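You operate a simulated robot arm through the tools that you are given. There is no shell and no other tool. Be economical: measure what you need, move in short steps, check, and stop when the job is done.

You are at the controls of a simulated robot arm. One attempt, no reset.

Task
Pile some things up. At the end: the purple hanger clip stands on top of the green clay jar; the bundle of leaflets from the packed cartons by the sideboard is on the window end of the ledge, with the red carved box from there on top of it and the small black tin (marked "SOFT") on top of that; whatever was shut is shut again. Leave all else as you found it, and nothing knocked over.

Only the result counts: the job must be done as asked and must still hold three seconds after the hand-in. Knocking over, shifting, dropping, spilling or breaking anything else fails it.

Robot
A 7-joint arm with a two-finger parallel gripper, fixed in place. Base frame: the origin is at the foot of the arm, x ahead of it, y to its left, z up; the work surface is at about z = 760. Lengths are in mm, angles in degrees, forces in N, time in s.
With the tool pointing down near the work surface it reaches from about 200 to 680 mm from the base axis. Its first joint turns from -66.0 to 66.0 degrees. Payload 2.4 kg.
The TCP is the grasp point between the finger pads, 30 mm short of the fingertips. In the tool frame z runs along the fingers and y along their closing line. Largest opening 94 mm; finger width 28, thickness 10; the body of the gripper, 50 by 96 mm, starts 55 mm behind the TCP.
Orientation is that of the tool frame in the base frame, as a unit quaternion [w, x, y, z]. With the fingers straight down and closing along the base's y, the tool's x points along the base's -x, its y along +y and its z along -z.

Tools
- The arm moves only by the tool drive_tool. Its argument "increments" is a list of rows, each a list of 3 entries, a list of its own where there are three numbers: the opening, from 0 (shut) to 1 (fully open), then the shift along the base's x, y, z in mm, then the turn, a rotation vector about the base's x, y, z in degrees. In form: [[claw, [x, y, z], [wx, wy, wz]], ...]. A call has 1 to 12 rows; each row is the pose to reach, as a shift and turn from the pose commanded when the call began. A row lasts 0.2 s, in which the tool goes at most 50 mm and 8.6 degrees; a call with a longer step from one row to the next is refused whole, and so is a gripper value outside its range. A pose out of reach is approached as far as the arm can. The call stops where the force on the tool passes 40 N (or 10 N more than at its start, if that is more) or the arm is blocked; 0.2 s more then pass. The fingers move at their own pace (about 153 mm/s each) and stop on an object; they squeeze with about 23 N. The grip force told is the motor's: it shows also when the fingers shut on nothing. Time passes only in rows, and 0.2 s behind the last, so rows that repeat a pose let the fingers close. The reply holds the time, the measured pose of the TCP, the force on the tool along the base axes, the opening and the grip force, in the units named above and with some noise, with the torque about the TCP (base axes, N m) and any sound that the robot's microphone picked up.
- Cameras (640 x 400 px; columns grow to the right, rows downward): "scene" is fixed at [44.5, 493.1, 1421.3]; the picture's right is [-0.59, -0.81, 0.00], its down [-0.62, 0.45, -0.64] and it looks along [0.52, -0.38, -0.76] (base axes); focal length 276 px, centre (320, 200). "wrist" rides on the gripper at [76, 14, -102] in the tool frame; the picture's right is [-0.18, 0.98, 0.00], its down [-0.75, -0.14, -0.64] and it looks along [-0.63, -0.12, 0.77] (tool axes); focal length 243 px, centre (320, 200). There is no depth. A picture from a camera that has moved, and an enlarged one, comes with that camera's place and axes in the base frame and with its lens.
- grab_frame(camera): a new picture of that camera. It takes no simulated time.
- inspect(camera, box): a new picture of the part [left, top, right, bottom] of that camera's present view, enlarged. It takes no simulated time.
- sign_off(): hands the job in; it is judged then, once.

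Go step by step. Nothing tells you positions but the pictures and the camera data: compare them with the known pose of the tool, close in by small moves and look again before you grip or let go. The budget is 120 turns and 64 pictures, counting those below and the enlarged ones. Unless the task says otherwise, let go and move clear before handing in, and close with one line.

The tools are called after "Request:" by a JSON object that holds its "method" and its "body". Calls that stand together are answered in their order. drive_tool: Moves the arm, as the interface text tells. Its arguments: {"type":"object","properties":{"increments":{"type":"array","items":{"type":"array"}}},"required":["increments"]} The other tools are called the same way: grab_frame (camera) takes a picture; inspect (camera, box) takes an enlarged picture of a part of a camera's view; sign_off () hands the job in.

At the start:

```text
clock: 0.0
tool_pos: [358.7, 97.8, 1127.2]
ee_rot: [0.0, 0.0, 1.0, 0.0]
contact_force: [-0.1, 0.9, 0.5]
wrist_torque: [0.0, -0.01, -0.01]
opening: 93.9
gripper_force: 0.0
```

scene: 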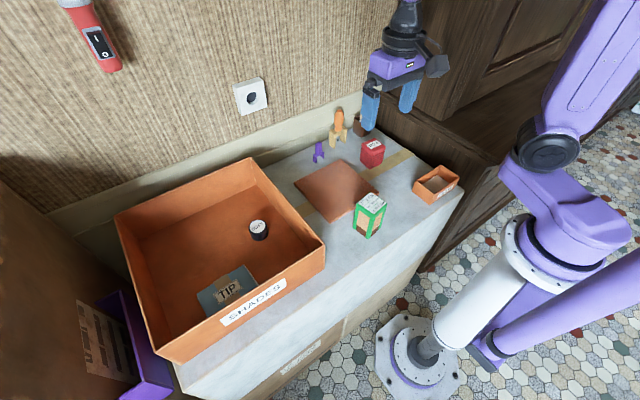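
wrist: 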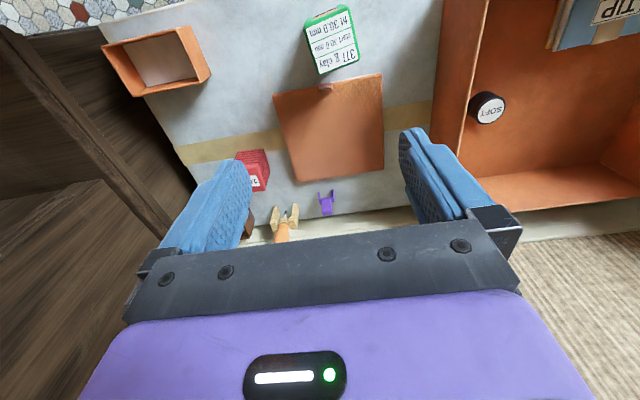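

I see a bench with a large open carton ("SHADES") holding a tin ("SOFT") and a leaflet bundle ("TIP"), a closed lid or panel, a green jar, a red box, a purple clip and a small open carton. I'll look closer before I move.

Request:
{"method": "inspect", "body": {"camera": "scene", "box": [280, 90, 480, 250]}}

Request:
{"method": "inspect", "body": {"camera": "scene", "box": [80, 150, 340, 400]}}

Request:
{"method": "inspect", "body": {"camera": "wrist", "box": [80, 0, 480, 250]}}

```text
2.50 times, centred on (380, 170) of scene
camera zoom: at [44.5, 493.1, 1421.3], right [-0.59, -0.81, 0.0], down [-0.62, 0.45, -0.64], along [0.52, -0.38, -0.76], focal length 690 px, centre (170, 275)
```

zoom: 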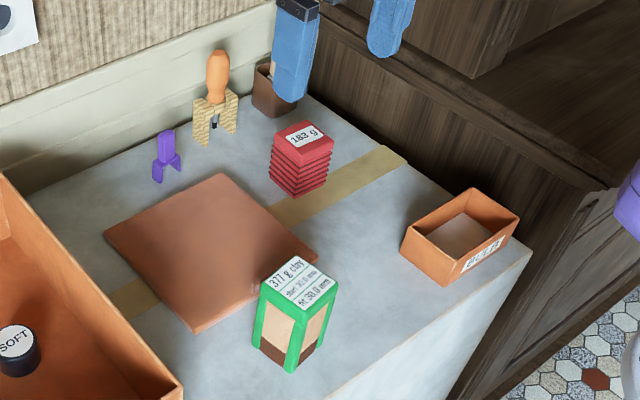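

```text
1.60 times, centred on (210, 275) of scene
camera zoom: at [44.5, 493.1, 1421.3], right [-0.59, -0.81, 0.0], down [-0.62, 0.45, -0.64], along [0.52, -0.38, -0.76], focal length 442 px, centre (496, 80)
```

zoom: 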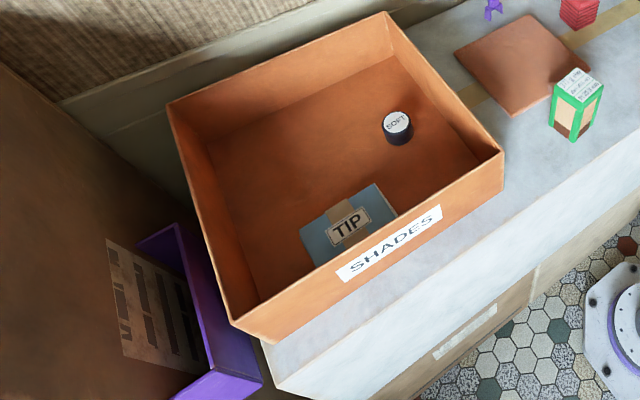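

```text
1.60 times, centred on (280, 125) of wrist
camera zoom: at [282.3, 111.8, 1230.8], right [0.18, 0.98, 0.0], down [0.75, -0.14, 0.64], along [0.63, -0.12, -0.77], focal length 388 px, centre (384, 320)
```

zoom: 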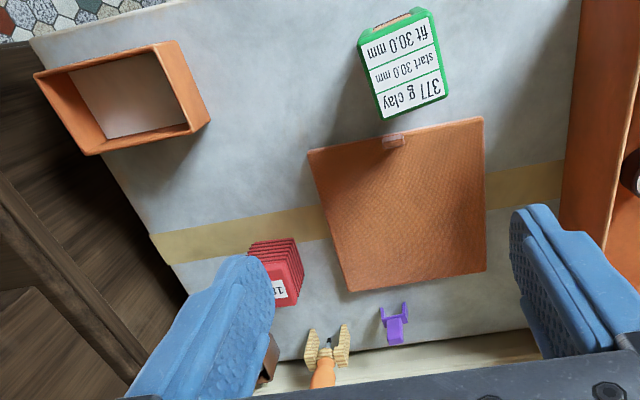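

The text on the left cardboard and on the cupboard may tell me where the ledge and the window are. I'll zoom in there and on the small labels.

Request:
{"method": "inspect", "body": {"camera": "scene", "box": [60, 280, 180, 400]}}

Request:
{"method": "inspect", "body": {"camera": "scene", "box": [400, 0, 640, 200]}}

Request:
{"method": "inspect", "body": {"camera": "scene", "box": [240, 300, 400, 400]}}

```text
3.33 times, centred on (120, 340) of scene
camera zoom: at [44.5, 493.1, 1421.3], right [-0.59, -0.81, 0.0], down [-0.62, 0.45, -0.64], along [0.52, -0.38, -0.76], focal length 920 px, centre (987, -267)
```

zoom: 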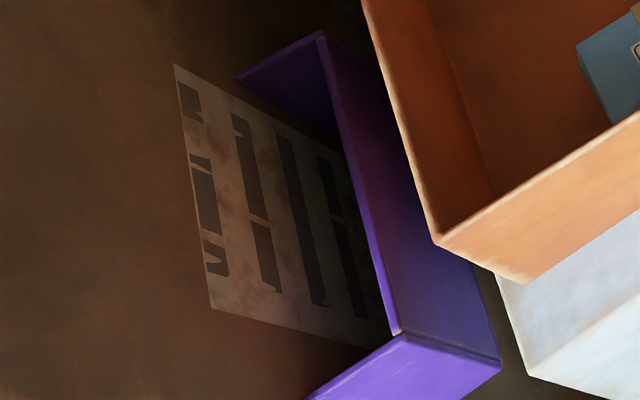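

```text
2.00 times, centred on (520, 100) of scene
camera zoom: at [44.5, 493.1, 1421.3], right [-0.59, -0.81, 0.0], down [-0.62, 0.45, -0.64], along [0.52, -0.38, -0.76], focal length 552 px, centre (-80, 400)
```

zoom: 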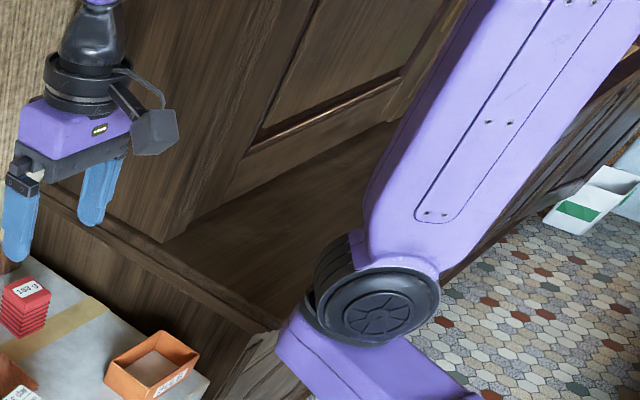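

```text
4.00 times, centred on (320, 350) of scene
camera zoom: at [44.5, 493.1, 1421.3], right [-0.59, -0.81, 0.0], down [-0.62, 0.45, -0.64], along [0.52, -0.38, -0.76], focal length 1104 px, centre (320, -400)
```

zoom: 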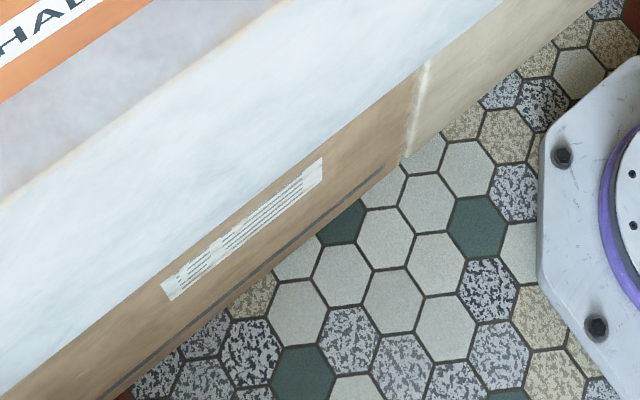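

I can't yet tell the ledge or the window apart, and the shut container isn't clear either. I'll tilt the tool so the wrist camera looks level along +x, then pan.

Request:
{"method": "drive_tool", "body": {"increments": [[1, [0, 0, 0], [0, -8, 0]], [1, [0, 0, 0], [0, -16, 0]], [1, [0, 0, 0], [0, -24, 0]], [1, [0, 0, 0], [0, -32, 0]]]}}

Request:
{"method": "grab_frame", "body": {"camera": "wrist"}}

```text
clock: 1.0
tool_pos: [358.0, 98.7, 1127.0]
ee_rot: [0.277, 0.0, 0.961, 0.001]
contact_force: [0.5, 1.0, -0.3]
wrist_torque: [0.03, 0.01, 0.01]
opening: 94.2
gripper_force: 0.1
```

```text
55 pictures are left
camera wrist: at [239.5, 111.8, 1174.7], right [0.16, 0.98, 0.1], down [0.3, -0.14, 0.94], along [0.94, -0.12, -0.31], focal length 243 px, centre (320, 200)
```

wrist: 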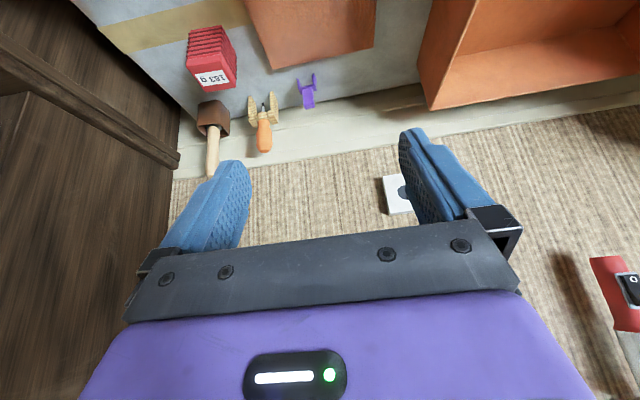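

The wall ahead has no window. Next I'll pan to the left (+y).

Request:
{"method": "drive_tool", "body": {"increments": [[1, [0, 0, 0], [0, 0, 8]], [1, [0, 0, 0], [0, 0, 16]], [1, [0, 0, 0], [0, 0, 24]], [1, [0, 0, 0], [0, 0, 32]], [1, [0, 0, 0], [0, 0, 40]], [1, [0, 0, 0], [0, 0, 48]], [1, [0, 0, 0], [0, 0, 56]], [1, [0, 0, 0], [0, 0, 64]], [1, [0, 0, 0], [0, 0, 72]], [1, [0, 0, 0], [0, 0, 80]]]}}

Request:
{"method": "grab_frame", "body": {"camera": "wrist"}}

```text
clock: 3.2
tool_pos: [357.6, 99.0, 1127.3]
ee_rot: [0.211, -0.619, 0.736, 0.177]
contact_force: [0.5, 0.6, 0.2]
wrist_torque: [0.02, -0.03, 0.0]
opening: 93.8
gripper_force: 0.1
```

```text
54 pictures are left
camera wrist: at [323.7, -17.1, 1174.8], right [-0.94, 0.32, 0.1], down [0.19, 0.27, 0.94], along [0.28, 0.91, -0.32], focal length 243 px, centre (320, 200)
```

wrist: 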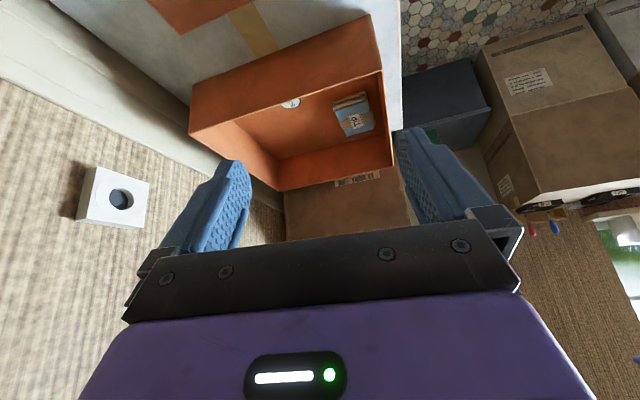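

The window is towards +y and -x. I'll keep panning to see the rest of the room.

Request:
{"method": "drive_tool", "body": {"increments": [[1, [0, 0, 0], [0, 0, 8]], [1, [0, 0, 0], [0, 0, 16]], [1, [0, 0, 0], [0, 0, 24]], [1, [0, 0, 0], [0, 0, 32]], [1, [0, 0, 0], [0, 0, 40]], [1, [0, 0, 0], [0, 0, 48]]]}}

Request:
{"method": "grab_frame", "body": {"camera": "wrist"}}

Request:
{"method": "inspect", "body": {"camera": "scene", "box": [400, 150, 480, 210]}}

```text
clock: 4.6
tool_pos: [360.6, 97.9, 1127.0]
ee_rot: [-0.121, 0.864, -0.421, -0.248]
contact_force: [0.0, 0.5, -0.1]
wrist_torque: [0.0, 0.02, 0.03]
opening: 94.2
gripper_force: 0.0
```

```text
53 pictures are left
camera wrist: at [420.9, -5.0, 1175.0], right [-0.87, -0.48, 0.1], down [-0.07, 0.32, 0.94], along [-0.49, 0.81, -0.32], focal length 243 px, centre (320, 200)
```

wrist: 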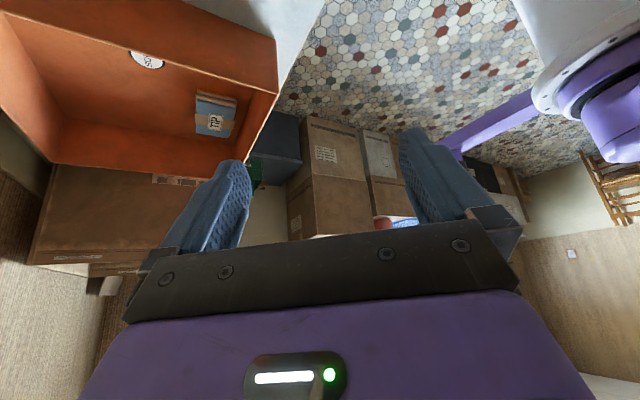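

```text
6.67 times, centred on (440, 180) of scene
camera zoom: at [44.5, 493.1, 1421.3], right [-0.59, -0.81, 0.0], down [-0.62, 0.45, -0.64], along [0.52, -0.38, -0.76], focal length 1840 px, centre (-480, 333)
```

zoom: 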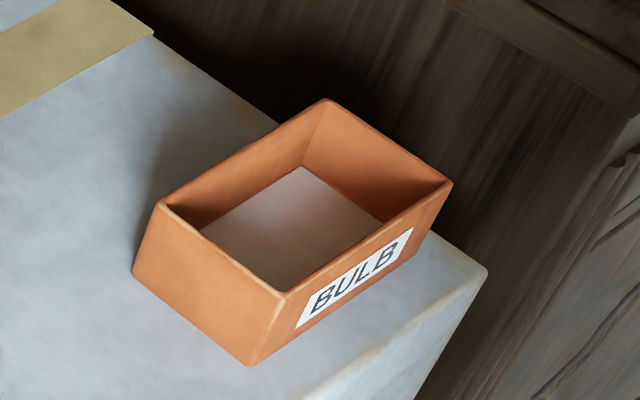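

"BULB" and "SHADES" are cartons. I still need a view of the sideboard side, so I'll pan back to -y.

Request:
{"method": "drive_tool", "body": {"increments": [[1, [0, 0, 0], [0, 0, -8.5]], [1, [0, 0, 0], [0, 0, -17]], [1, [0, 0, 0], [0, 0, -25.5]], [1, [0, 0, 0], [0, 0, -34]], [1, [0, 0, 0], [0, 0, -42.5]], [1, [0, 0, 0], [0, 0, -51]], [1, [0, 0, 0], [0, 0, -59.5]], [1, [0, 0, 0], [0, 0, -68]], [1, [0, 0, 0], [0, 0, -76.5]], [1, [0, 0, 0], [0, 0, -85]], [1, [0, 0, 0], [0, 0, -93.5]], [1, [0, 0, 0], [0, 0, -102]]]}}

Request:
{"method": "drive_tool", "body": {"increments": [[1, [0, 0, 0], [0, 0, -8.5]], [1, [0, 0, 0], [0, 0, -17]], [1, [0, 0, 0], [0, 0, -25.5]], [1, [0, 0, 0], [0, 0, -34]], [1, [0, 0, 0], [0, 0, -42.5]], [1, [0, 0, 0], [0, 0, -51]], [1, [0, 0, 0], [0, 0, -59.5]], [1, [0, 0, 0], [0, 0, -68]], [1, [0, 0, 0], [0, 0, -76.5]], [1, [0, 0, 0], [0, 0, -85]], [1, [0, 0, 0], [0, 0, -93.5]], [1, [0, 0, 0], [0, 0, -102]]]}}

Request:
{"method": "grab_frame", "body": {"camera": "wrist"}}

```text
clock: 7.2
tool_pos: [358.0, 98.7, 1126.7]
ee_rot: [0.269, -0.215, 0.937, 0.062]
contact_force: [-0.3, 0.0, 0.2]
wrist_torque: [-0.01, 0.04, -0.02]
opening: 93.8
gripper_force: 0.1
```

```text
clock: 9.8
tool_pos: [359.8, 97.9, 1126.6]
ee_rot: [0.217, 0.593, 0.756, -0.17]
contact_force: [0.6, -0.9, -0.1]
wrist_torque: [-0.03, -0.01, 0.0]
opening: 94.1
gripper_force: 0.1
```

```text
51 pictures are left
camera wrist: at [343.9, 216.3, 1174.8], right [0.99, 0.08, 0.1], down [-0.07, -0.32, 0.94], along [0.11, -0.94, -0.32], focal length 243 px, centre (320, 200)
```

wrist: 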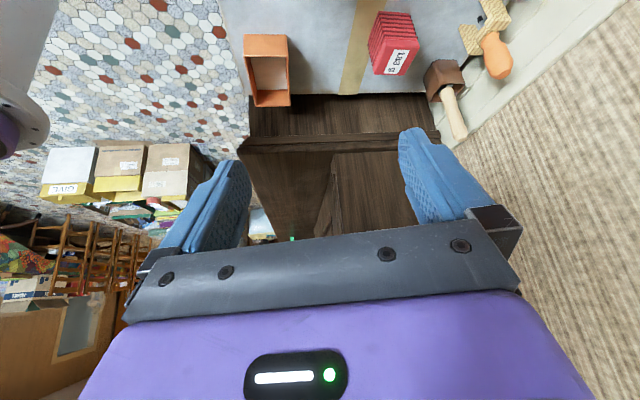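

The sideboard is at -y and the window is towards +y. Something purple, like a shelf or tray, sticks out beyond the SHADES carton at the window end. I'll go over there and look down.

Request:
{"method": "drive_tool", "body": {"increments": [[1, [0, 0, 0], [0, 0, 8.5]], [1, [0, 0, 0], [0, 0, 17]], [1, [0, 0, 0], [0, 0, 25.5]], [1, [0, 0, 0], [0, 0, 34]], [1, [0, 0, 0], [0, 0, 42.5]], [1, [0, 0, 0], [0, 0, 51]], [1, [0, 0, 0], [0, 0, 59.5]], [1, [0, 0, 0], [0, 0, 68]], [1, [0, 0, 0], [0, 0, 76.5]]]}}

Request:
{"method": "drive_tool", "body": {"increments": [[1, [0, 20, 0], [0, 8, 0]], [1, [0, 60, 0], [0, 16, 0]], [1, [0, 100, 0], [0, 24, 0]], [1, [0, 140, 0], [0, 32, 0]], [1, [0, 180, 0], [0, 32, 0]], [1, [0, 220, 0], [0, 32, 0]]]}}

Request:
{"method": "grab_frame", "body": {"camera": "wrist"}}

```text
clock: 11.8
tool_pos: [358.5, 98.4, 1126.6]
ee_rot: [0.276, -0.004, 0.961, 0.001]
contact_force: [0.8, -0.9, 0.4]
wrist_torque: [0.0, -0.01, 0.01]
opening: 93.8
gripper_force: 0.0
```

```text
clock: 13.2
tool_pos: [359.2, 319.6, 1127.8]
ee_rot: [0.0, -0.003, 1.0, 0.003]
contact_force: [0.5, 0.0, 0.9]
wrist_torque: [-0.01, 0.02, 0.02]
opening: 94.1
gripper_force: 0.0
```

```text
50 pictures are left
camera wrist: at [282.8, 331.4, 1231.4], right [0.18, 0.98, 0.0], down [0.76, -0.14, 0.64], along [0.63, -0.11, -0.77], focal length 243 px, centre (320, 200)
```

wrist: 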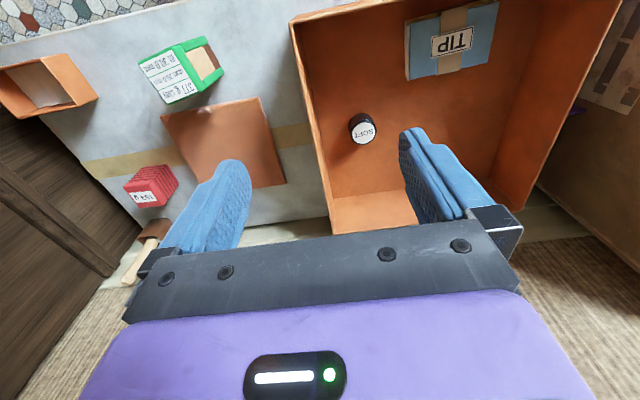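

I'll turn to look +y from here.

Request:
{"method": "drive_tool", "body": {"increments": [[1, [0, 0, 0], [0, 0, 8.5]], [1, [0, 0, 0], [0, 0, 17]], [1, [0, 0, 0], [0, 0, 25.5]], [1, [0, 0, 0], [0, 0, 34]], [1, [0, 0, 0], [0, 0, 42.5]], [1, [0, 0, 0], [0, 0, 51]], [1, [0, 0, 0], [0, 0, 59.5]], [1, [0, 0, 0], [0, 0, 68]], [1, [0, 0, 0], [0, 0, 76.5]], [1, [0, 0, 0], [0, 0, 85]]]}}

Request:
{"method": "grab_frame", "body": {"camera": "wrist"}}

```text
clock: 15.4
tool_pos: [358.6, 319.0, 1125.7]
ee_rot: [-0.002, -0.678, 0.735, 0.002]
contact_force: [-0.3, 0.4, -0.5]
wrist_torque: [0.01, -0.04, -0.01]
opening: 93.9
gripper_force: 0.1
```

```text
49 pictures are left
camera wrist: at [339.0, 242.6, 1230.7], right [-0.97, 0.26, 0.0], down [0.2, 0.74, 0.64], along [0.16, 0.62, -0.77], focal length 243 px, centre (320, 200)
```

wrist: 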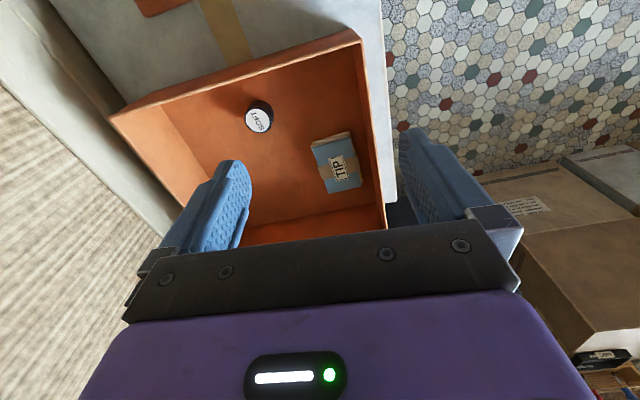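

The purple object is out of reach, so it isn't the ledge. I'll go back for a closer look at the lid, the clip and the strip along the wall.

Request:
{"method": "drive_tool", "body": {"increments": [[1, [0, -20, 0], [0, 0, -8.5]], [1, [0, -50, 0], [0, 0, -17]], [1, [0, -80, 0], [0, 0, -25.5]], [1, [0, -110, 0], [0, 0, -34]], [1, [0, -140, -20], [0, 0, -42.5]], [1, [0, -170, -40], [0, 0, -51]], [1, [0, -200, -60], [0, 0, -59.5]], [1, [0, -220, -80], [0, 0, -68]], [1, [0, -220, -100], [0, 0, -76.5]], [1, [0, -220, -120], [0, 0, -85]]]}}

Request:
{"method": "grab_frame", "body": {"camera": "wrist"}}

```text
clock: 17.6
tool_pos: [359.5, 98.0, 1006.7]
ee_rot: [0.0, -0.001, 1.0, 0.002]
contact_force: [-0.2, 0.1, 0.6]
wrist_torque: [-0.01, 0.02, -0.01]
opening: 94.0
gripper_force: 0.0
```

```text
48 pictures are left
camera wrist: at [282.6, 110.7, 1110.3], right [0.18, 0.98, 0.0], down [0.75, -0.14, 0.64], along [0.63, -0.11, -0.77], focal length 243 px, centre (320, 200)
```

wrist: 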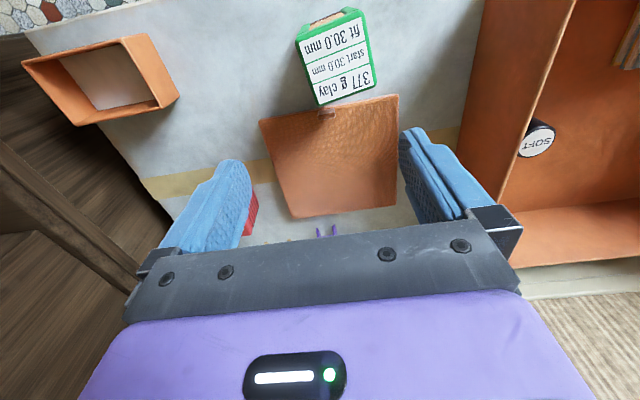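

I'll enlarge the jar, the mat or lid, and the BULB carton from this pose.

Request:
{"method": "inspect", "body": {"camera": "wrist", "box": [240, 0, 440, 125]}}

Request:
{"method": "inspect", "body": {"camera": "scene", "box": [330, 180, 410, 230]}}

Request:
{"method": "inspect", "body": {"camera": "scene", "box": [292, 90, 412, 170]}}

```text
3.20 times, centred on (340, 62) of wrist
camera zoom: at [282.6, 110.7, 1110.3], right [0.18, 0.98, 0.0], down [0.75, -0.14, 0.64], along [0.63, -0.11, -0.77], focal length 776 px, centre (256, 640)
```

zoom: 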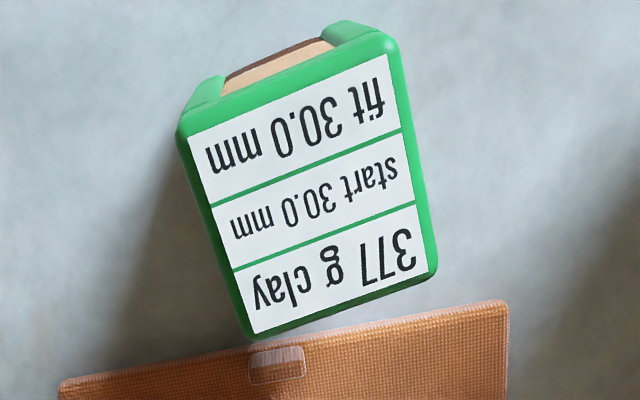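

```text
8.00 times, centred on (370, 205) of scene
camera zoom: at [44.5, 493.1, 1421.3], right [-0.59, -0.81, 0.0], down [-0.62, 0.45, -0.64], along [0.52, -0.38, -0.76], focal length 2208 px, centre (-80, 160)
```

zoom: 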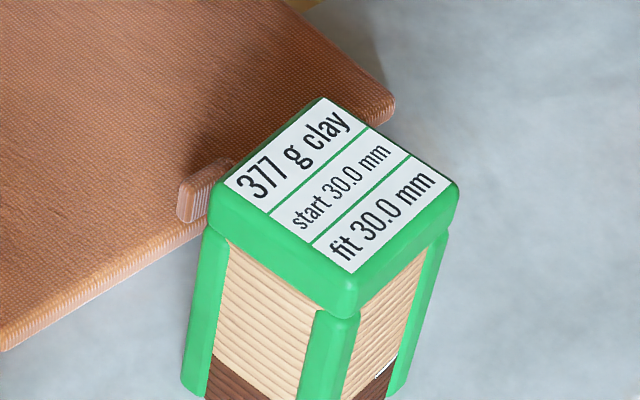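

```text
5.00 times, centred on (352, 130) of scene
camera zoom: at [44.5, 493.1, 1421.3], right [-0.59, -0.81, 0.0], down [-0.62, 0.45, -0.64], along [0.52, -0.38, -0.76], focal length 1380 px, centre (160, 550)
```

zoom: 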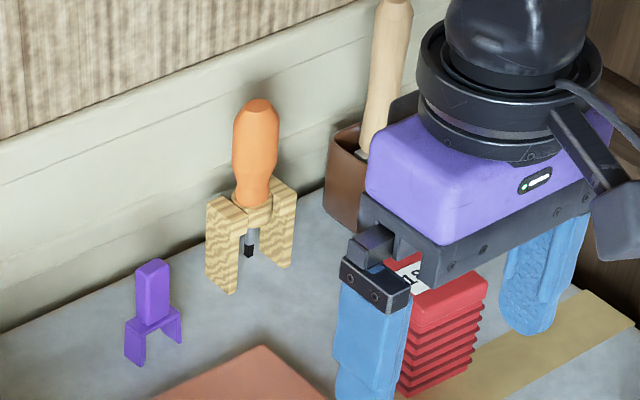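

The wall strip is an upright baseboard, not a ledge. There may be a horizontal ledge between the bench and the sideboard, so I'll look there with the tool pointing down and turned to -y.

Request:
{"method": "drive_tool", "body": {"increments": [[1, [0, -10, 10], [0, 0, -8.5]], [1, [0, -20, 20], [0, 0, -17]], [1, [0, -30, 30], [0, 0, -25.5]], [1, [0, -40, 40], [0, 0, -34]], [1, [0, -50, 50], [0, 0, -42.5]], [1, [0, -60, 60], [0, 0, -51]], [1, [0, -70, 70], [0, 0, -59.5]], [1, [0, -80, 80], [0, 0, -68]], [1, [0, -90, 90], [0, 0, -76.5]], [1, [0, -100, 100], [0, 0, -85]]]}}

Request:
{"method": "grab_frame", "body": {"camera": "wrist"}}

Request:
{"method": "grab_frame", "body": {"camera": "scene"}}

```text
clock: 19.8
tool_pos: [358.3, -2.5, 1107.1]
ee_rot: [0.002, 0.674, 0.739, 0.002]
contact_force: [0.0, 0.6, 1.3]
wrist_torque: [-0.01, -0.02, -0.03]
opening: 93.8
gripper_force: 0.1
```

```text
44 pictures are left
camera wrist: at [365.1, 74.2, 1210.9], right [1.0, -0.09, 0.0], down [-0.07, -0.76, 0.64], along [-0.06, -0.64, -0.77], focal length 243 px, centre (320, 200)
```

wrist: 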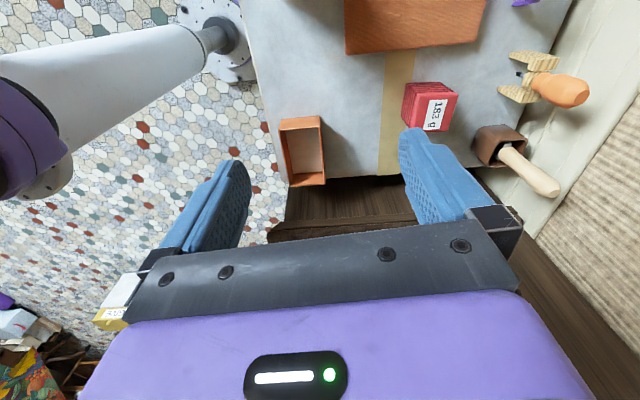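

```text
43 pictures are left
```

scene: 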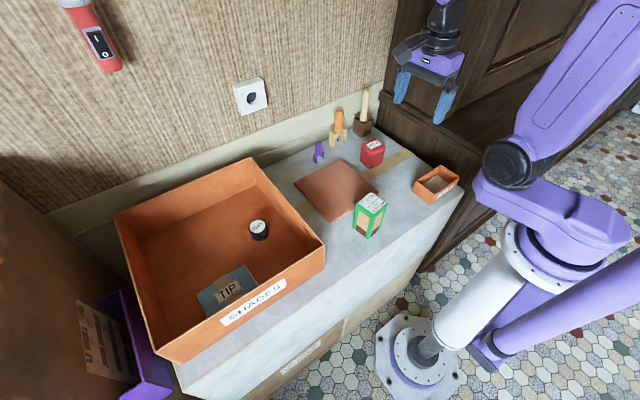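

The sideboard top is a separate, higher surface, and I haven't found a ledge yet. I'll move out over the far window end and look straight down beyond the SHADES carton.

Request:
{"method": "drive_tool", "body": {"increments": [[1, [0, 40, 0], [0, 0, 8.5]], [1, [0, 85, 0], [0, 0, 17]], [1, [0, 130, 0], [0, 0, 25.5]], [1, [0, 175, 0], [0, 0, 34]], [1, [0, 220, 0], [0, 0, 42.5]], [1, [0, 265, 0], [0, 0, 51]], [1, [0, 310, 0], [0, 0, 59.5]], [1, [0, 355, 0], [0, 0, 68]], [1, [0, 400, 0], [0, 0, 76.5]], [1, [-10, 445, 0], [0, 0, 85]], [1, [-20, 490, 0], [0, 0, 85]], [1, [-30, 535, 0], [0, 0, 85]]]}}

Request:
{"method": "grab_frame", "body": {"camera": "wrist"}}

```text
clock: 22.4
tool_pos: [330.1, 534.8, 1105.7]
ee_rot: [-0.001, -0.003, 1.0, 0.001]
contact_force: [-0.2, 0.3, 0.2]
wrist_torque: [0.0, 0.01, -0.01]
opening: 93.9
gripper_force: 0.1
```

```text
42 pictures are left
camera wrist: at [252.8, 545.8, 1210.2], right [0.18, 0.98, 0.0], down [0.76, -0.14, 0.64], along [0.63, -0.11, -0.77], focal length 243 px, centre (320, 200)
```

wrist: 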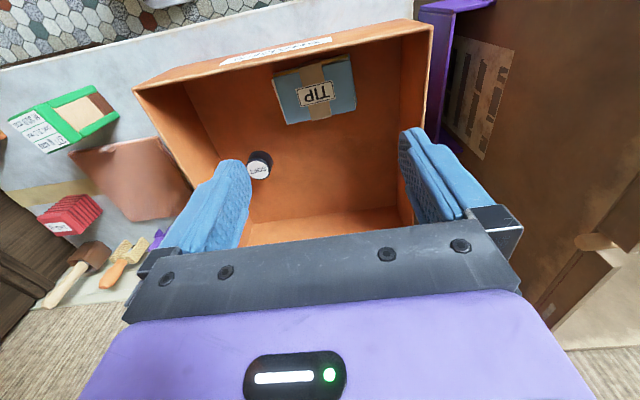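

The window end of the bench is fully taken up by SHADES (about x 300–690, y 280–668). I need a closer view of the strip by the wall and of the lid, so I'll go to about (470, 100).

Request:
{"method": "drive_tool", "body": {"increments": [[1, [15, -45, 0], [0, 0, 0]], [1, [30, -90, 0], [0, 0, 0]], [1, [45, -135, 0], [0, 0, 0]], [1, [60, -180, 0], [0, 0, 0]], [1, [75, -225, 0], [0, 0, 0]], [1, [90, -270, 0], [0, 0, 0]], [1, [105, -315, 0], [0, 0, 0]], [1, [120, -360, 0], [0, 0, 0]], [1, [135, -405, 0], [0, 0, 0]], [1, [140, -435, 0], [0, 0, 0]]]}}

Request:
{"method": "grab_frame", "body": {"camera": "wrist"}}

```text
clock: 24.6
tool_pos: [470.1, 96.3, 1106.9]
ee_rot: [0.001, -0.004, 1.0, 0.003]
contact_force: [-0.6, -0.2, 0.4]
wrist_torque: [0.02, -0.03, 0.02]
opening: 94.1
gripper_force: 0.0
```

```text
41 pictures are left
camera wrist: at [393.0, 109.0, 1210.9], right [0.18, 0.98, 0.0], down [0.75, -0.14, 0.64], along [0.63, -0.11, -0.77], focal length 243 px, centre (320, 200)
```

wrist: 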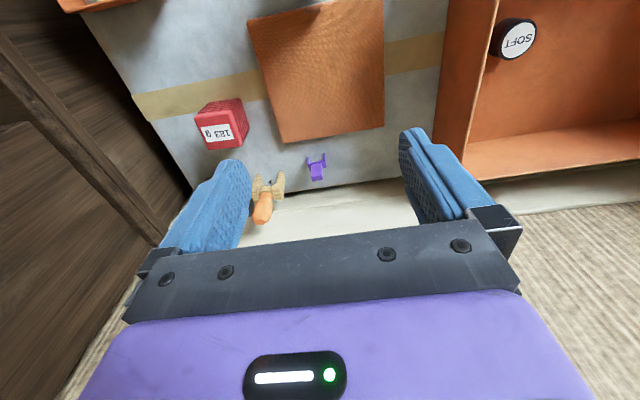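

The strip is a vertical baseboard up to about z = 900. The sideboard on the right has a flat top in front of its hutch, and that could be the "ledge". I'll measure it from closer.

Request:
{"method": "drive_tool", "body": {"increments": [[1, [-10, -20, 10], [0, 0, -8.5]], [1, [-20, -40, 20], [0, 0, -17]], [1, [-30, -60, 30], [0, 0, -25.5]], [1, [-40, -80, 40], [0, 0, -34]], [1, [-50, -100, 50], [0, 0, -42.5]], [1, [-60, -120, 60], [0, 0, -51]], [1, [-70, -140, 60], [0, 0, -59.5]], [1, [-80, -160, 60], [0, 0, -68]], [1, [-90, -180, 60], [0, 0, -76.5]], [1, [-90, -210, 60], [0, 0, -85]]]}}

Request:
{"method": "grab_frame", "body": {"camera": "wrist"}}

Request:
{"method": "inspect", "body": {"camera": "scene", "box": [360, 40, 520, 140]}}

```text
clock: 26.8
tool_pos: [378.5, -112.4, 1166.1]
ee_rot: [0.002, 0.674, 0.739, 0.001]
contact_force: [0.4, -0.1, 0.6]
wrist_torque: [0.03, -0.01, -0.05]
opening: 93.7
gripper_force: 0.2
```

```text
40 pictures are left
camera wrist: at [384.8, -35.4, 1271.0], right [1.0, -0.09, 0.0], down [-0.07, -0.76, 0.64], along [-0.06, -0.64, -0.77], focal length 243 px, centre (320, 200)
```

wrist: 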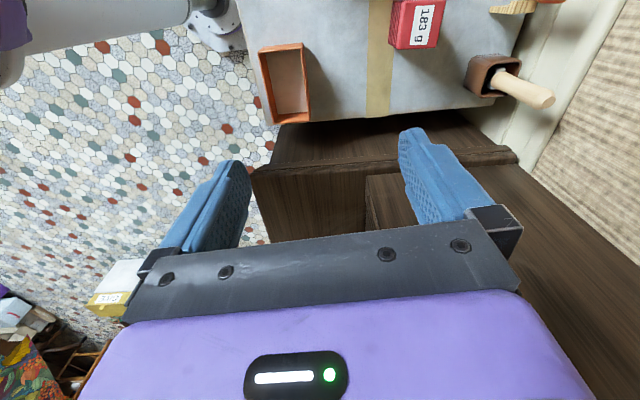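

```text
4.00 times, centred on (440, 90) of scene
camera zoom: at [44.5, 493.1, 1421.3], right [-0.59, -0.81, 0.0], down [-0.62, 0.45, -0.64], along [0.52, -0.38, -0.76], focal length 1104 px, centre (-160, 640)
```

zoom: 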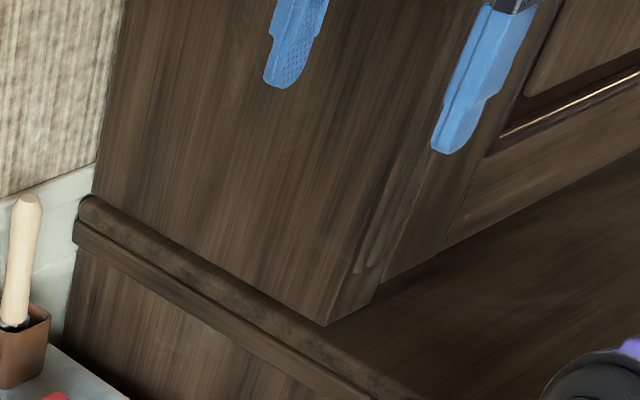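

Now it fits. The white bench stands on packed brown cartons next to the sideboard. The sideboard has a ledge in front of its hutch, at about z = 905, x 241–441 and y below -264, and its near end faces the window. I'll move over it and look.

Request:
{"method": "drive_tool", "body": {"increments": [[1, [-5, -45, -10], [0, 0, -5]], [1, [-10, -90, -30], [0, 0, -5]], [1, [-20, -135, -50], [0, 0, -5]], [1, [-30, -180, -80], [0, 0, -5]], [1, [-35, -218, -110], [0, 0, -5]]]}}

Request:
{"method": "grab_frame", "body": {"camera": "wrist"}}

Request:
{"method": "grab_frame", "body": {"camera": "scene"}}

```text
refused: row 3 steps farther than a row can; nothing moved
```

```text
38 pictures are left
camera wrist: at [384.8, -35.4, 1271.0], right [1.0, -0.09, 0.0], down [-0.07, -0.76, 0.64], along [-0.06, -0.64, -0.77], focal length 243 px, centre (320, 200)
```

wrist: 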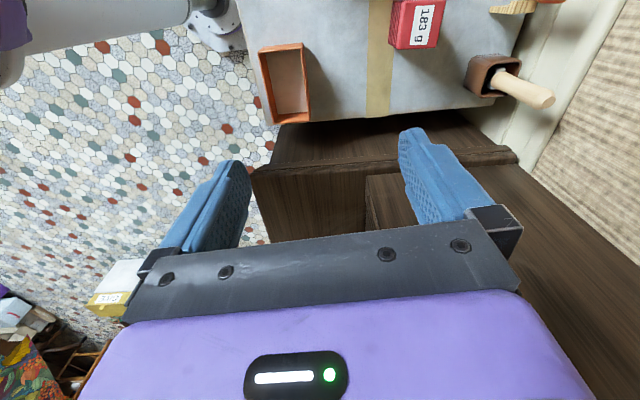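

```text
37 pictures are left
```

scene: 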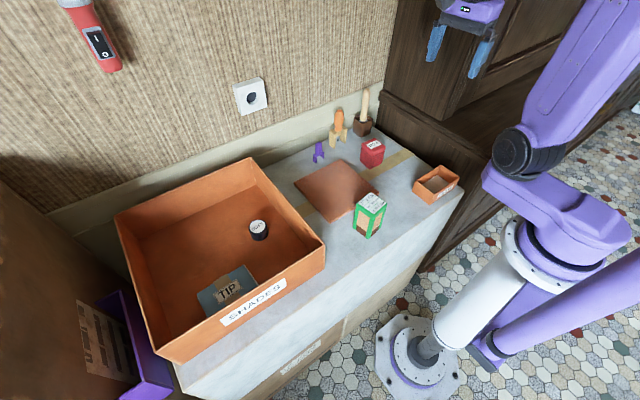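

The step was too long. I'll do the same move in smaller steps, without taking pictures in the same call.

Request:
{"method": "drive_tool", "body": {"increments": [[1, [-5, -36, -10], [0, 0, -5]], [1, [-10, -72, -30], [0, 0, -5]], [1, [-15, -108, -50], [0, 0, -5]], [1, [-20, -144, -75], [0, 0, -5]], [1, [-25, -180, -100], [0, 0, -5]], [1, [-30, -216, -125], [0, 0, -5]], [1, [-33, -218, -165], [0, 0, -5]]]}}

```text
clock: 28.4
tool_pos: [347.4, -330.6, 1001.7]
ee_rot: [0.003, 0.704, 0.71, 0.001]
contact_force: [0.2, -0.3, 0.3]
wrist_torque: [0.01, 0.0, -0.03]
opening: 94.0
gripper_force: 0.0
```

The arm is over the ledge. I'll lower in small steps to feel for the surface.

Request:
{"method": "drive_tool", "body": {"increments": [[1, [0, 0, -15], [0, 0, 0]], [1, [0, 0, -30], [0, 0, 0]], [1, [0, 0, -38], [0, 0, 0]], [1, [0, 0, -46], [0, 0, 0]], [1, [0, 0, -52], [0, 0, 0]], [1, [0, 0, -58], [0, 0, 0]], [1, [0, 0, -64], [0, 0, 0]], [1, [0, 0, -70], [0, 0, 0]], [1, [0, 0, -76], [0, 0, 0]], [1, [0, 0, -82], [0, 0, 0]], [1, [0, 0, -88], [0, 0, 0]], [1, [0, 0, -94], [0, 0, 0]]]}}

Request:
{"method": "grab_frame", "body": {"camera": "wrist"}}

```text
clock: 31.1
tool_pos: [346.4, -328.3, 910.1]
ee_rot: [0.001, 0.705, 0.709, 0.001]
contact_force: [-2.1, 3.6, 8.1]
wrist_torque: [0.06, 0.48, -0.18]
opening: 94.0
gripper_force: 0.1
stopped in row 12: the force on the tool passed its limit at 44 N (the readings are from after the stop); the commanded pose is now the measured one
```

```text
36 pictures are left
camera wrist: at [359.3, -254.3, 1014.4], right [0.98, -0.18, 0.0], down [-0.14, -0.75, 0.64], along [-0.11, -0.63, -0.77], focal length 243 px, centre (320, 200)
```

wrist: 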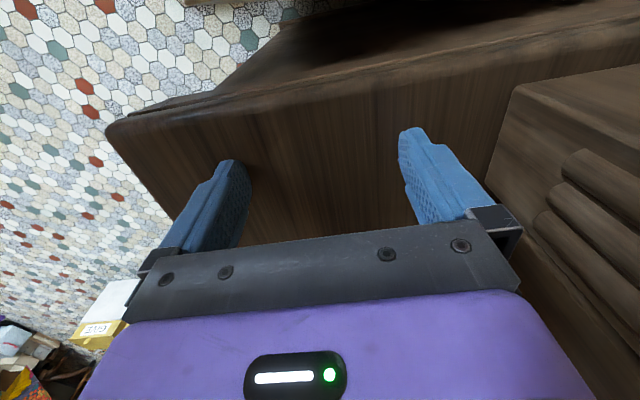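

There is a solid surface at z ≈ 880, about x 215–455 and y below -290. Next I'll rise and go to the leaflets in SHADES, turning the tool to yaw +90 on the way.

Request:
{"method": "drive_tool", "body": {"increments": [[1, [0, 0, 45], [0, 0, 0]], [1, [0, 5, 90], [0, 0, 8.5]], [1, [0, 15, 135], [0, 0, 17]], [1, [0, 30, 180], [0, 0, 25.5]], [1, [0, 60, 210], [0, 0, 34]], [1, [0, 105, 220], [0, 0, 42.5]], [1, [0, 150, 220], [0, 0, 51]], [1, [0, 195, 220], [0, 0, 59.5]], [1, [0, 240, 220], [0, 0, 68]], [1, [0, 285, 220], [0, 0, 76.5]], [1, [0, 330, 220], [0, 0, 85]], [1, [0, 378, 220], [0, 0, 90]]]}}

Request:
{"method": "drive_tool", "body": {"increments": [[1, [0, 40, 0], [0, 0, 8.5]], [1, [0, 80, 0], [0, 0, 17]], [1, [0, 120, 0], [0, 0, 25.5]], [1, [2, 160, 0], [0, 0, 34]], [1, [4, 200, 0], [0, 0, 42.5]], [1, [6, 240, 0], [0, 0, 51]], [1, [8, 280, 0], [0, 0, 59.5]], [1, [10, 320, 0], [0, 0, 68]], [1, [12, 360, 0], [0, 0, 76.5]], [1, [14, 400, -10], [0, 0, 85]], [1, [18, 440, -30], [0, 0, 90]], [1, [22, 470, -60], [0, 0, 90]]]}}

Request:
{"method": "grab_frame", "body": {"camera": "wrist"}}

```text
clock: 33.7
tool_pos: [347.0, 47.7, 1130.6]
ee_rot: [0.0, -0.004, 1.0, 0.003]
contact_force: [0.3, 0.7, -0.1]
wrist_torque: [0.02, -0.02, 0.03]
opening: 94.0
gripper_force: 0.1
```

```text
clock: 36.3
tool_pos: [367.0, 517.7, 1070.3]
ee_rot: [0.001, 0.71, -0.704, -0.002]
contact_force: [0.0, -0.6, 0.9]
wrist_torque: [0.01, 0.0, 0.0]
opening: 94.1
gripper_force: 0.1
```

```text
35 pictures are left
camera wrist: at [354.5, 440.5, 1174.2], right [-0.98, 0.18, 0.0], down [0.14, 0.75, 0.64], along [0.11, 0.63, -0.77], focal length 243 px, centre (320, 200)
```

wrist: 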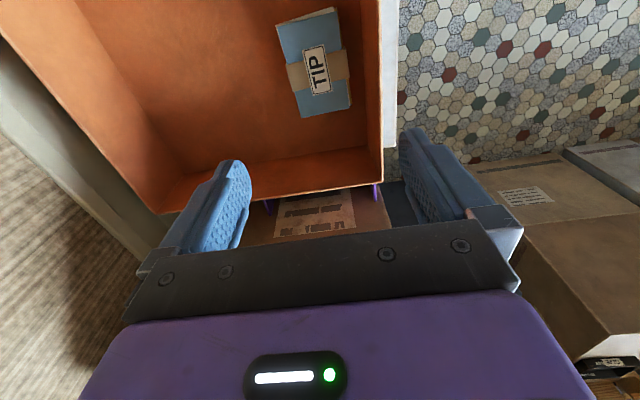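

Request:
{"method": "inspect", "body": {"camera": "wrist", "box": [240, 0, 400, 130]}}

```text
3.08 times, centred on (320, 65) of wrist
camera zoom: at [354.5, 440.5, 1174.2], right [-0.98, 0.18, 0.0], down [0.14, 0.75, 0.64], along [0.11, 0.63, -0.77], focal length 746 px, centre (320, 615)
```

zoom: 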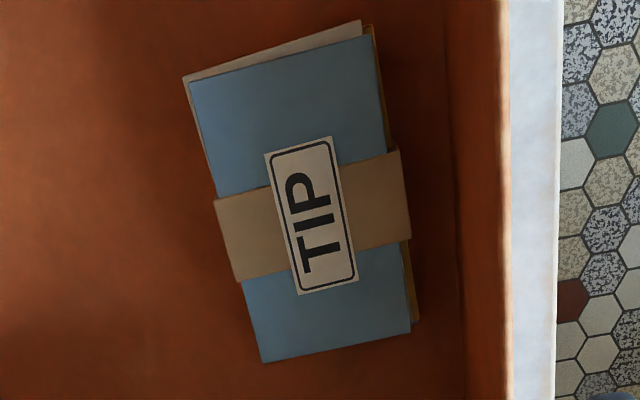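

The leaflets are about 78 × 122 mm, centred near (371, 520) and turned about 1.7°. I'll go down partway and check the alignment.

Request:
{"method": "drive_tool", "body": {"increments": [[1, [1, 1, -45], [0, 0, 0.8]], [1, [3, 1, -90], [0, 0, 1.5]], [1, [3, 1, -135], [0, 0, 1.5]], [1, [3, 1, -175], [0, 0, 1.5]], [1, [3, 1, -205], [0, 0, 1.5]], [1, [3, 1, -225], [0, 0, 1.5]], [1, [3, 1, -225], [0, 0, 1.5]]]}}

Request:
{"method": "grab_frame", "body": {"camera": "wrist"}}

```text
clock: 37.9
tool_pos: [372.7, 520.4, 843.8]
ee_rot: [0.001, 0.719, -0.695, -0.003]
contact_force: [0.1, -0.6, -0.2]
wrist_torque: [0.0, 0.01, 0.04]
opening: 94.0
gripper_force: 0.0
```

```text
33 pictures are left
camera wrist: at [360.8, 441.2, 947.8], right [-0.99, 0.15, 0.0], down [0.12, 0.76, 0.64], along [0.09, 0.64, -0.77], focal length 243 px, centre (320, 200)
```

wrist: 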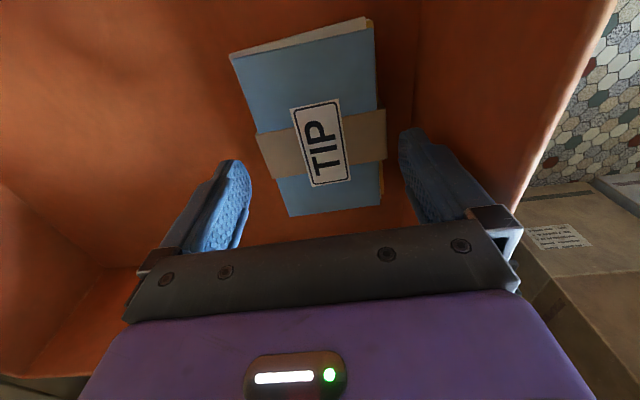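

The alignment looks right, with a 1 mm correction. I'll go down gently around the bundle.

Request:
{"method": "drive_tool", "body": {"increments": [[1, [-1.5, 1, -10], [0, 0, 0]], [1, [-1.5, 1, -18], [0, 0, 0]], [1, [-1.5, 1, -25], [0, 0, 0]], [1, [-1.5, 1, -31], [0, 0, 0]], [1, [-1.5, 1, -36], [0, 0, 0]], [1, [-1.5, 1, -40], [0, 0, 0]], [1, [-1.5, 1, -43], [0, 0, 0]]]}}

Request:
{"method": "grab_frame", "body": {"camera": "wrist"}}

```text
clock: 39.5
tool_pos: [369.4, 520.4, 802.2]
ee_rot: [0.002, 0.719, -0.695, -0.002]
contact_force: [-0.3, -0.6, 0.5]
wrist_torque: [0.0, 0.0, -0.03]
opening: 94.1
gripper_force: 0.0
```

```text
32 pictures are left
camera wrist: at [358.4, 442.5, 906.4], right [-0.99, 0.15, 0.0], down [0.12, 0.76, 0.64], along [0.09, 0.64, -0.77], focal length 243 px, centre (320, 200)
```

wrist: 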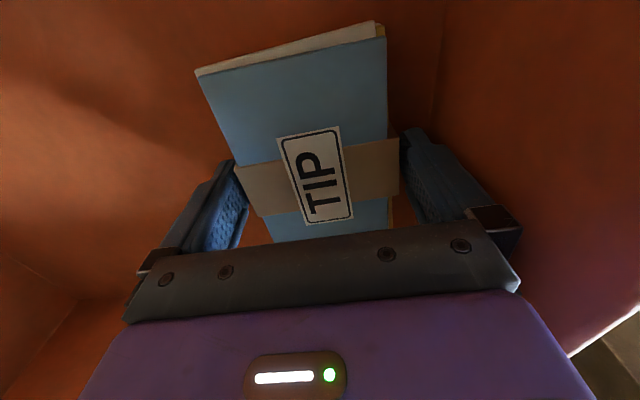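

The bundle sits between the fingers, so I'll close.

Request:
{"method": "drive_tool", "body": {"increments": [[0, [0, 0, 0], [0, 0, 0]], [0, [0, 0, 0], [0, 0, 0]], [0, [0, 0, 0], [0, 0, 0]], [0, [0, 0, 8], [0, 0, 0]], [0, [0, 0, 20], [0, 0, 0]]]}}

```text
clock: 40.7
tool_pos: [370.6, 520.8, 821.9]
ee_rot: [0.001, 0.719, -0.695, -0.001]
contact_force: [-1.1, 0.6, -2.5]
wrist_torque: [-0.03, 0.0, -0.01]
opening: 84.8
gripper_force: 22.9
```

Held at 84.8 mm wide. I'll lift clear and carry it to the ledge, turning to yaw -90.

Request:
{"method": "drive_tool", "body": {"increments": [[0, [0, 0, 40], [0, 0, 0]], [0, [0, 0, 85], [0, 0, 0]], [0, [0, 0, 130], [0, 0, 0]], [0, [0, 0, 175], [0, 0, -4]], [0, [0, -10, 220], [0, 0, -12]], [0, [0, -35, 250], [0, 0, -20]], [0, [0, -75, 270], [0, 0, -28]], [0, [0, -120, 270], [0, 0, -36]], [0, [0, -165, 270], [0, 0, -44]], [0, [0, -210, 270], [0, 0, -52]], [0, [0, -255, 270], [0, 0, -60]], [0, [0, -300, 270], [0, 0, -68]]]}}

Request:
{"method": "drive_tool", "body": {"increments": [[0, [-3, -45, 0], [0, 0, -8.3]], [0, [-6, -90, 0], [0, 0, -16.6]], [0, [-9, -135, 0], [0, 0, -25]], [0, [-12, -180, 0], [0, 0, -33.3]], [0, [-15, -225, 0], [0, 0, -41.6]], [0, [-18, -270, 0], [0, 0, -50]], [0, [-21, -315, 0], [0, 0, -58.3]], [0, [-24, -360, 0], [0, 0, -66.6]], [0, [-27, -405, 0], [0, 0, -75]], [0, [-30, -450, 0], [0, 0, -83.3]], [0, [-33, -495, -5], [0, 0, -91.6]], [0, [-35, -530, -30], [0, 0, -99.9]]]}}

Request:
{"method": "drive_tool", "body": {"increments": [[0, [0, -20, -20], [0, 0, -7]], [0, [0, -40, -40], [0, 0, -13.6]], [0, [0, -56, -60], [0, 0, -13.6]], [0, [0, -56, -85], [0, 0, -13.6]], [0, [0, -56, -100], [0, 0, -13.6]]]}}

Request:
{"method": "grab_frame", "body": {"camera": "wrist"}}

```text
clock: 43.3
tool_pos: [369.9, 220.0, 1091.9]
ee_rot: [0.001, -0.205, 0.979, 0.003]
contact_force: [-0.1, 0.6, -1.9]
wrist_torque: [0.0, -0.02, -0.03]
opening: 84.6
gripper_force: 22.8
```

```text
clock: 45.9
tool_pos: [334.0, -311.0, 1061.3]
ee_rot: [0.002, 0.616, 0.788, 0.002]
contact_force: [0.0, 0.2, -1.9]
wrist_torque: [0.01, 0.01, -0.01]
opening: 84.7
gripper_force: 23.3
```

```text
clock: 47.1
tool_pos: [334.9, -365.8, 961.9]
ee_rot: [0.002, 0.705, 0.709, 0.001]
contact_force: [-0.2, 0.4, -3.0]
wrist_torque: [-0.01, 0.0, -0.01]
opening: 84.9
gripper_force: 22.7
```

```text
31 pictures are left
camera wrist: at [347.8, -290.3, 1066.0], right [0.98, -0.18, 0.01], down [-0.14, -0.75, 0.64], along [-0.11, -0.63, -0.77], focal length 243 px, centre (320, 200)
```

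wrist: 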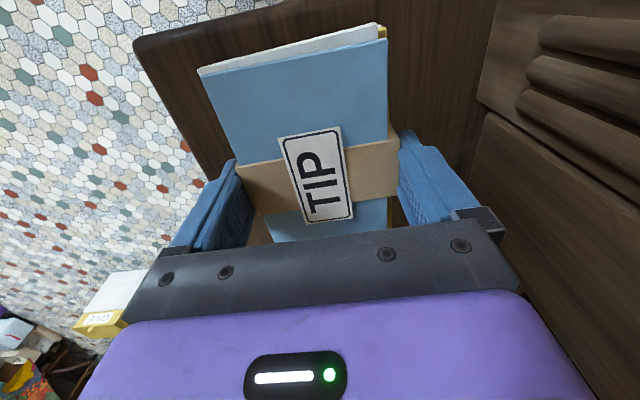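

The bundle is over the ledge end. I'll lower it slowly until it touches.

Request:
{"method": "drive_tool", "body": {"increments": [[0, [0, 0, -15], [0, 0, 0]], [0, [0, 0, -27], [0, 0, 0]], [0, [0, 0, -35], [0, 0, 0]], [0, [0, 0, -39], [0, 0, 0]], [0, [0, 0, -42], [0, 0, 0]]]}}

```text
clock: 48.3
tool_pos: [335.5, -366.1, 919.6]
ee_rot: [0.002, 0.705, 0.709, 0.001]
contact_force: [-0.6, -1.3, -2.6]
wrist_torque: [-0.02, -0.03, -0.01]
opening: 84.8
gripper_force: 22.9
```

Request:
{"method": "drive_tool", "body": {"increments": [[0, [0, 0, -1.5], [0, 0, 0]], [0, [0, 0, -3], [0, 0, 0]], [0, [0, 0, -4], [0, 0, 0]]]}}

```text
clock: 49.1
tool_pos: [335.0, -365.6, 917.2]
ee_rot: [0.002, 0.705, 0.71, 0.002]
contact_force: [-4.5, 8.1, 33.5]
wrist_torque: [0.62, 0.87, -0.1]
opening: 84.6
gripper_force: 23.1
```

It touched at TCP z ≈ 917.5. I'll ease off slightly, open and rise.

Request:
{"method": "drive_tool", "body": {"increments": [[0, [0, 0, 1], [0, 0, 0]], [0, [0, 0, 1.5], [0, 0, 0]], [1, [0, 0, 1.5], [0, 0, 0]], [1, [0, 0, 1.5], [0, 0, 0]], [1, [0, 0, 10], [0, 0, 0]], [1, [0, 0, 25], [0, 0, 0]], [1, [0, 0, 60], [0, 0, 0]], [1, [0, 0, 105], [0, 0, 0]]]}}

Request:
{"method": "grab_frame", "body": {"camera": "wrist"}}

```text
clock: 50.9
tool_pos: [333.7, -365.2, 1022.4]
ee_rot: [0.002, 0.705, 0.709, 0.001]
contact_force: [0.4, 0.3, 0.3]
wrist_torque: [0.01, 0.02, 0.0]
opening: 94.1
gripper_force: 0.1
```

```text
30 pictures are left
camera wrist: at [348.3, -290.0, 1125.8], right [0.98, -0.18, 0.0], down [-0.14, -0.75, 0.64], along [-0.11, -0.63, -0.77], focal length 243 px, centre (320, 200)
```

wrist: 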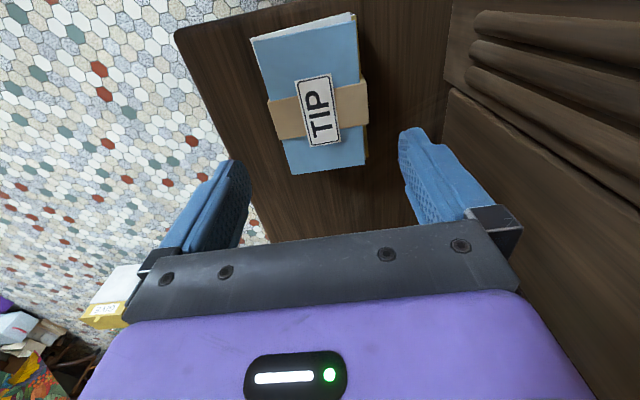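

The bundle is down on the ledge end, with its top at about z = 910. Next is the red box near (513, -78). I'll clear the hutch in y first, then approach.

Request:
{"method": "drive_tool", "body": {"increments": [[1, [0, 30, 30], [0, 0, 0]], [1, [0, 75, 40], [0, 0, 0]], [1, [0, 120, 40], [0, 0, 0]], [1, [0, 165, 40], [0, 0, 0]], [1, [20, 205, 40], [0, 0, 0]], [1, [50, 240, 40], [0, 0, 0]], [1, [85, 265, 30], [0, 0, 0]], [1, [120, 285, 10], [0, 0, 0]], [1, [150, 287, -20], [0, 0, 0]], [1, [176, 287, -50], [0, 0, 0]]]}}

Request:
{"method": "grab_frame", "body": {"camera": "wrist"}}

```text
clock: 53.1
tool_pos: [511.3, -78.8, 970.4]
ee_rot: [0.002, 0.705, 0.71, 0.002]
contact_force: [0.1, 0.6, -0.3]
wrist_torque: [-0.01, -0.01, 0.02]
opening: 94.0
gripper_force: 0.2
```

```text
29 pictures are left
camera wrist: at [524.8, -3.5, 1074.4], right [0.98, -0.18, 0.01], down [-0.14, -0.75, 0.64], along [-0.11, -0.63, -0.77], focal length 243 px, centre (320, 200)
```

wrist: 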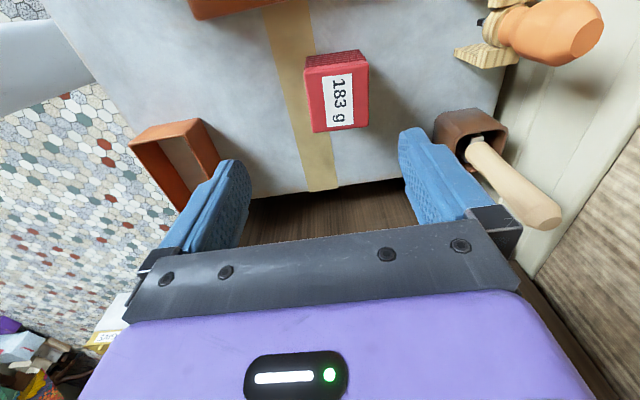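

The red box's top is about 56 mm square, centred near (529, -81) at z ≈ 836 and turned about -4.4°. I'll align and go down.

Request:
{"method": "drive_tool", "body": {"increments": [[1, [9, -1, -15], [0, 0, -2.2]], [1, [18, -2, -40], [0, 0, -4.4]], [1, [18, -2, -75], [0, 0, -4.4]], [1, [18, -2, -95], [0, 0, -4.4]], [1, [18, -2, -95], [0, 0, -4.4]]]}}

Request:
{"method": "grab_frame", "body": {"camera": "wrist"}}

```text
clock: 54.3
tool_pos: [528.4, -81.6, 875.3]
ee_rot: [0.002, 0.731, 0.682, 0.001]
contact_force: [-0.7, -0.1, -0.4]
wrist_torque: [0.0, -0.02, -0.05]
opening: 93.7
gripper_force: 0.0
```

```text
28 pictures are left
camera wrist: at [547.0, -7.0, 980.4], right [0.97, -0.25, 0.01], down [-0.2, -0.74, 0.64], along [-0.16, -0.62, -0.77], focal length 243 px, centre (320, 200)
```

wrist: 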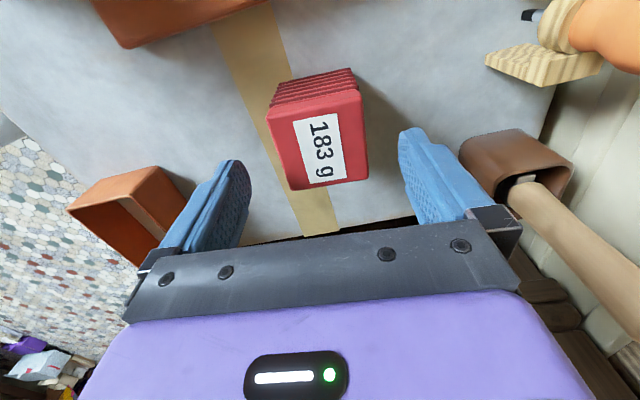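

It's well centred. I'll go down to grip height and close.

Request:
{"method": "drive_tool", "body": {"increments": [[1, [1, 3, -20], [0, 0, 0]], [1, [1, 4, -40], [0, 0, 0]], [1, [1, 4, -55], [0, 0, 0]], [1, [1, 4, -68], [0, 0, 0]], [0, [1, 4, -68], [0, 0, 0]], [0, [1, 4, -68], [0, 0, 0]], [0, [1, 4, -68], [0, 0, 0]]]}}

```text
clock: 55.9
tool_pos: [530.2, -78.1, 807.5]
ee_rot: [0.002, 0.732, 0.682, 0.002]
contact_force: [-0.3, -0.3, 0.0]
wrist_torque: [-0.02, -0.01, -0.02]
opening: 62.2
gripper_force: 22.6
```

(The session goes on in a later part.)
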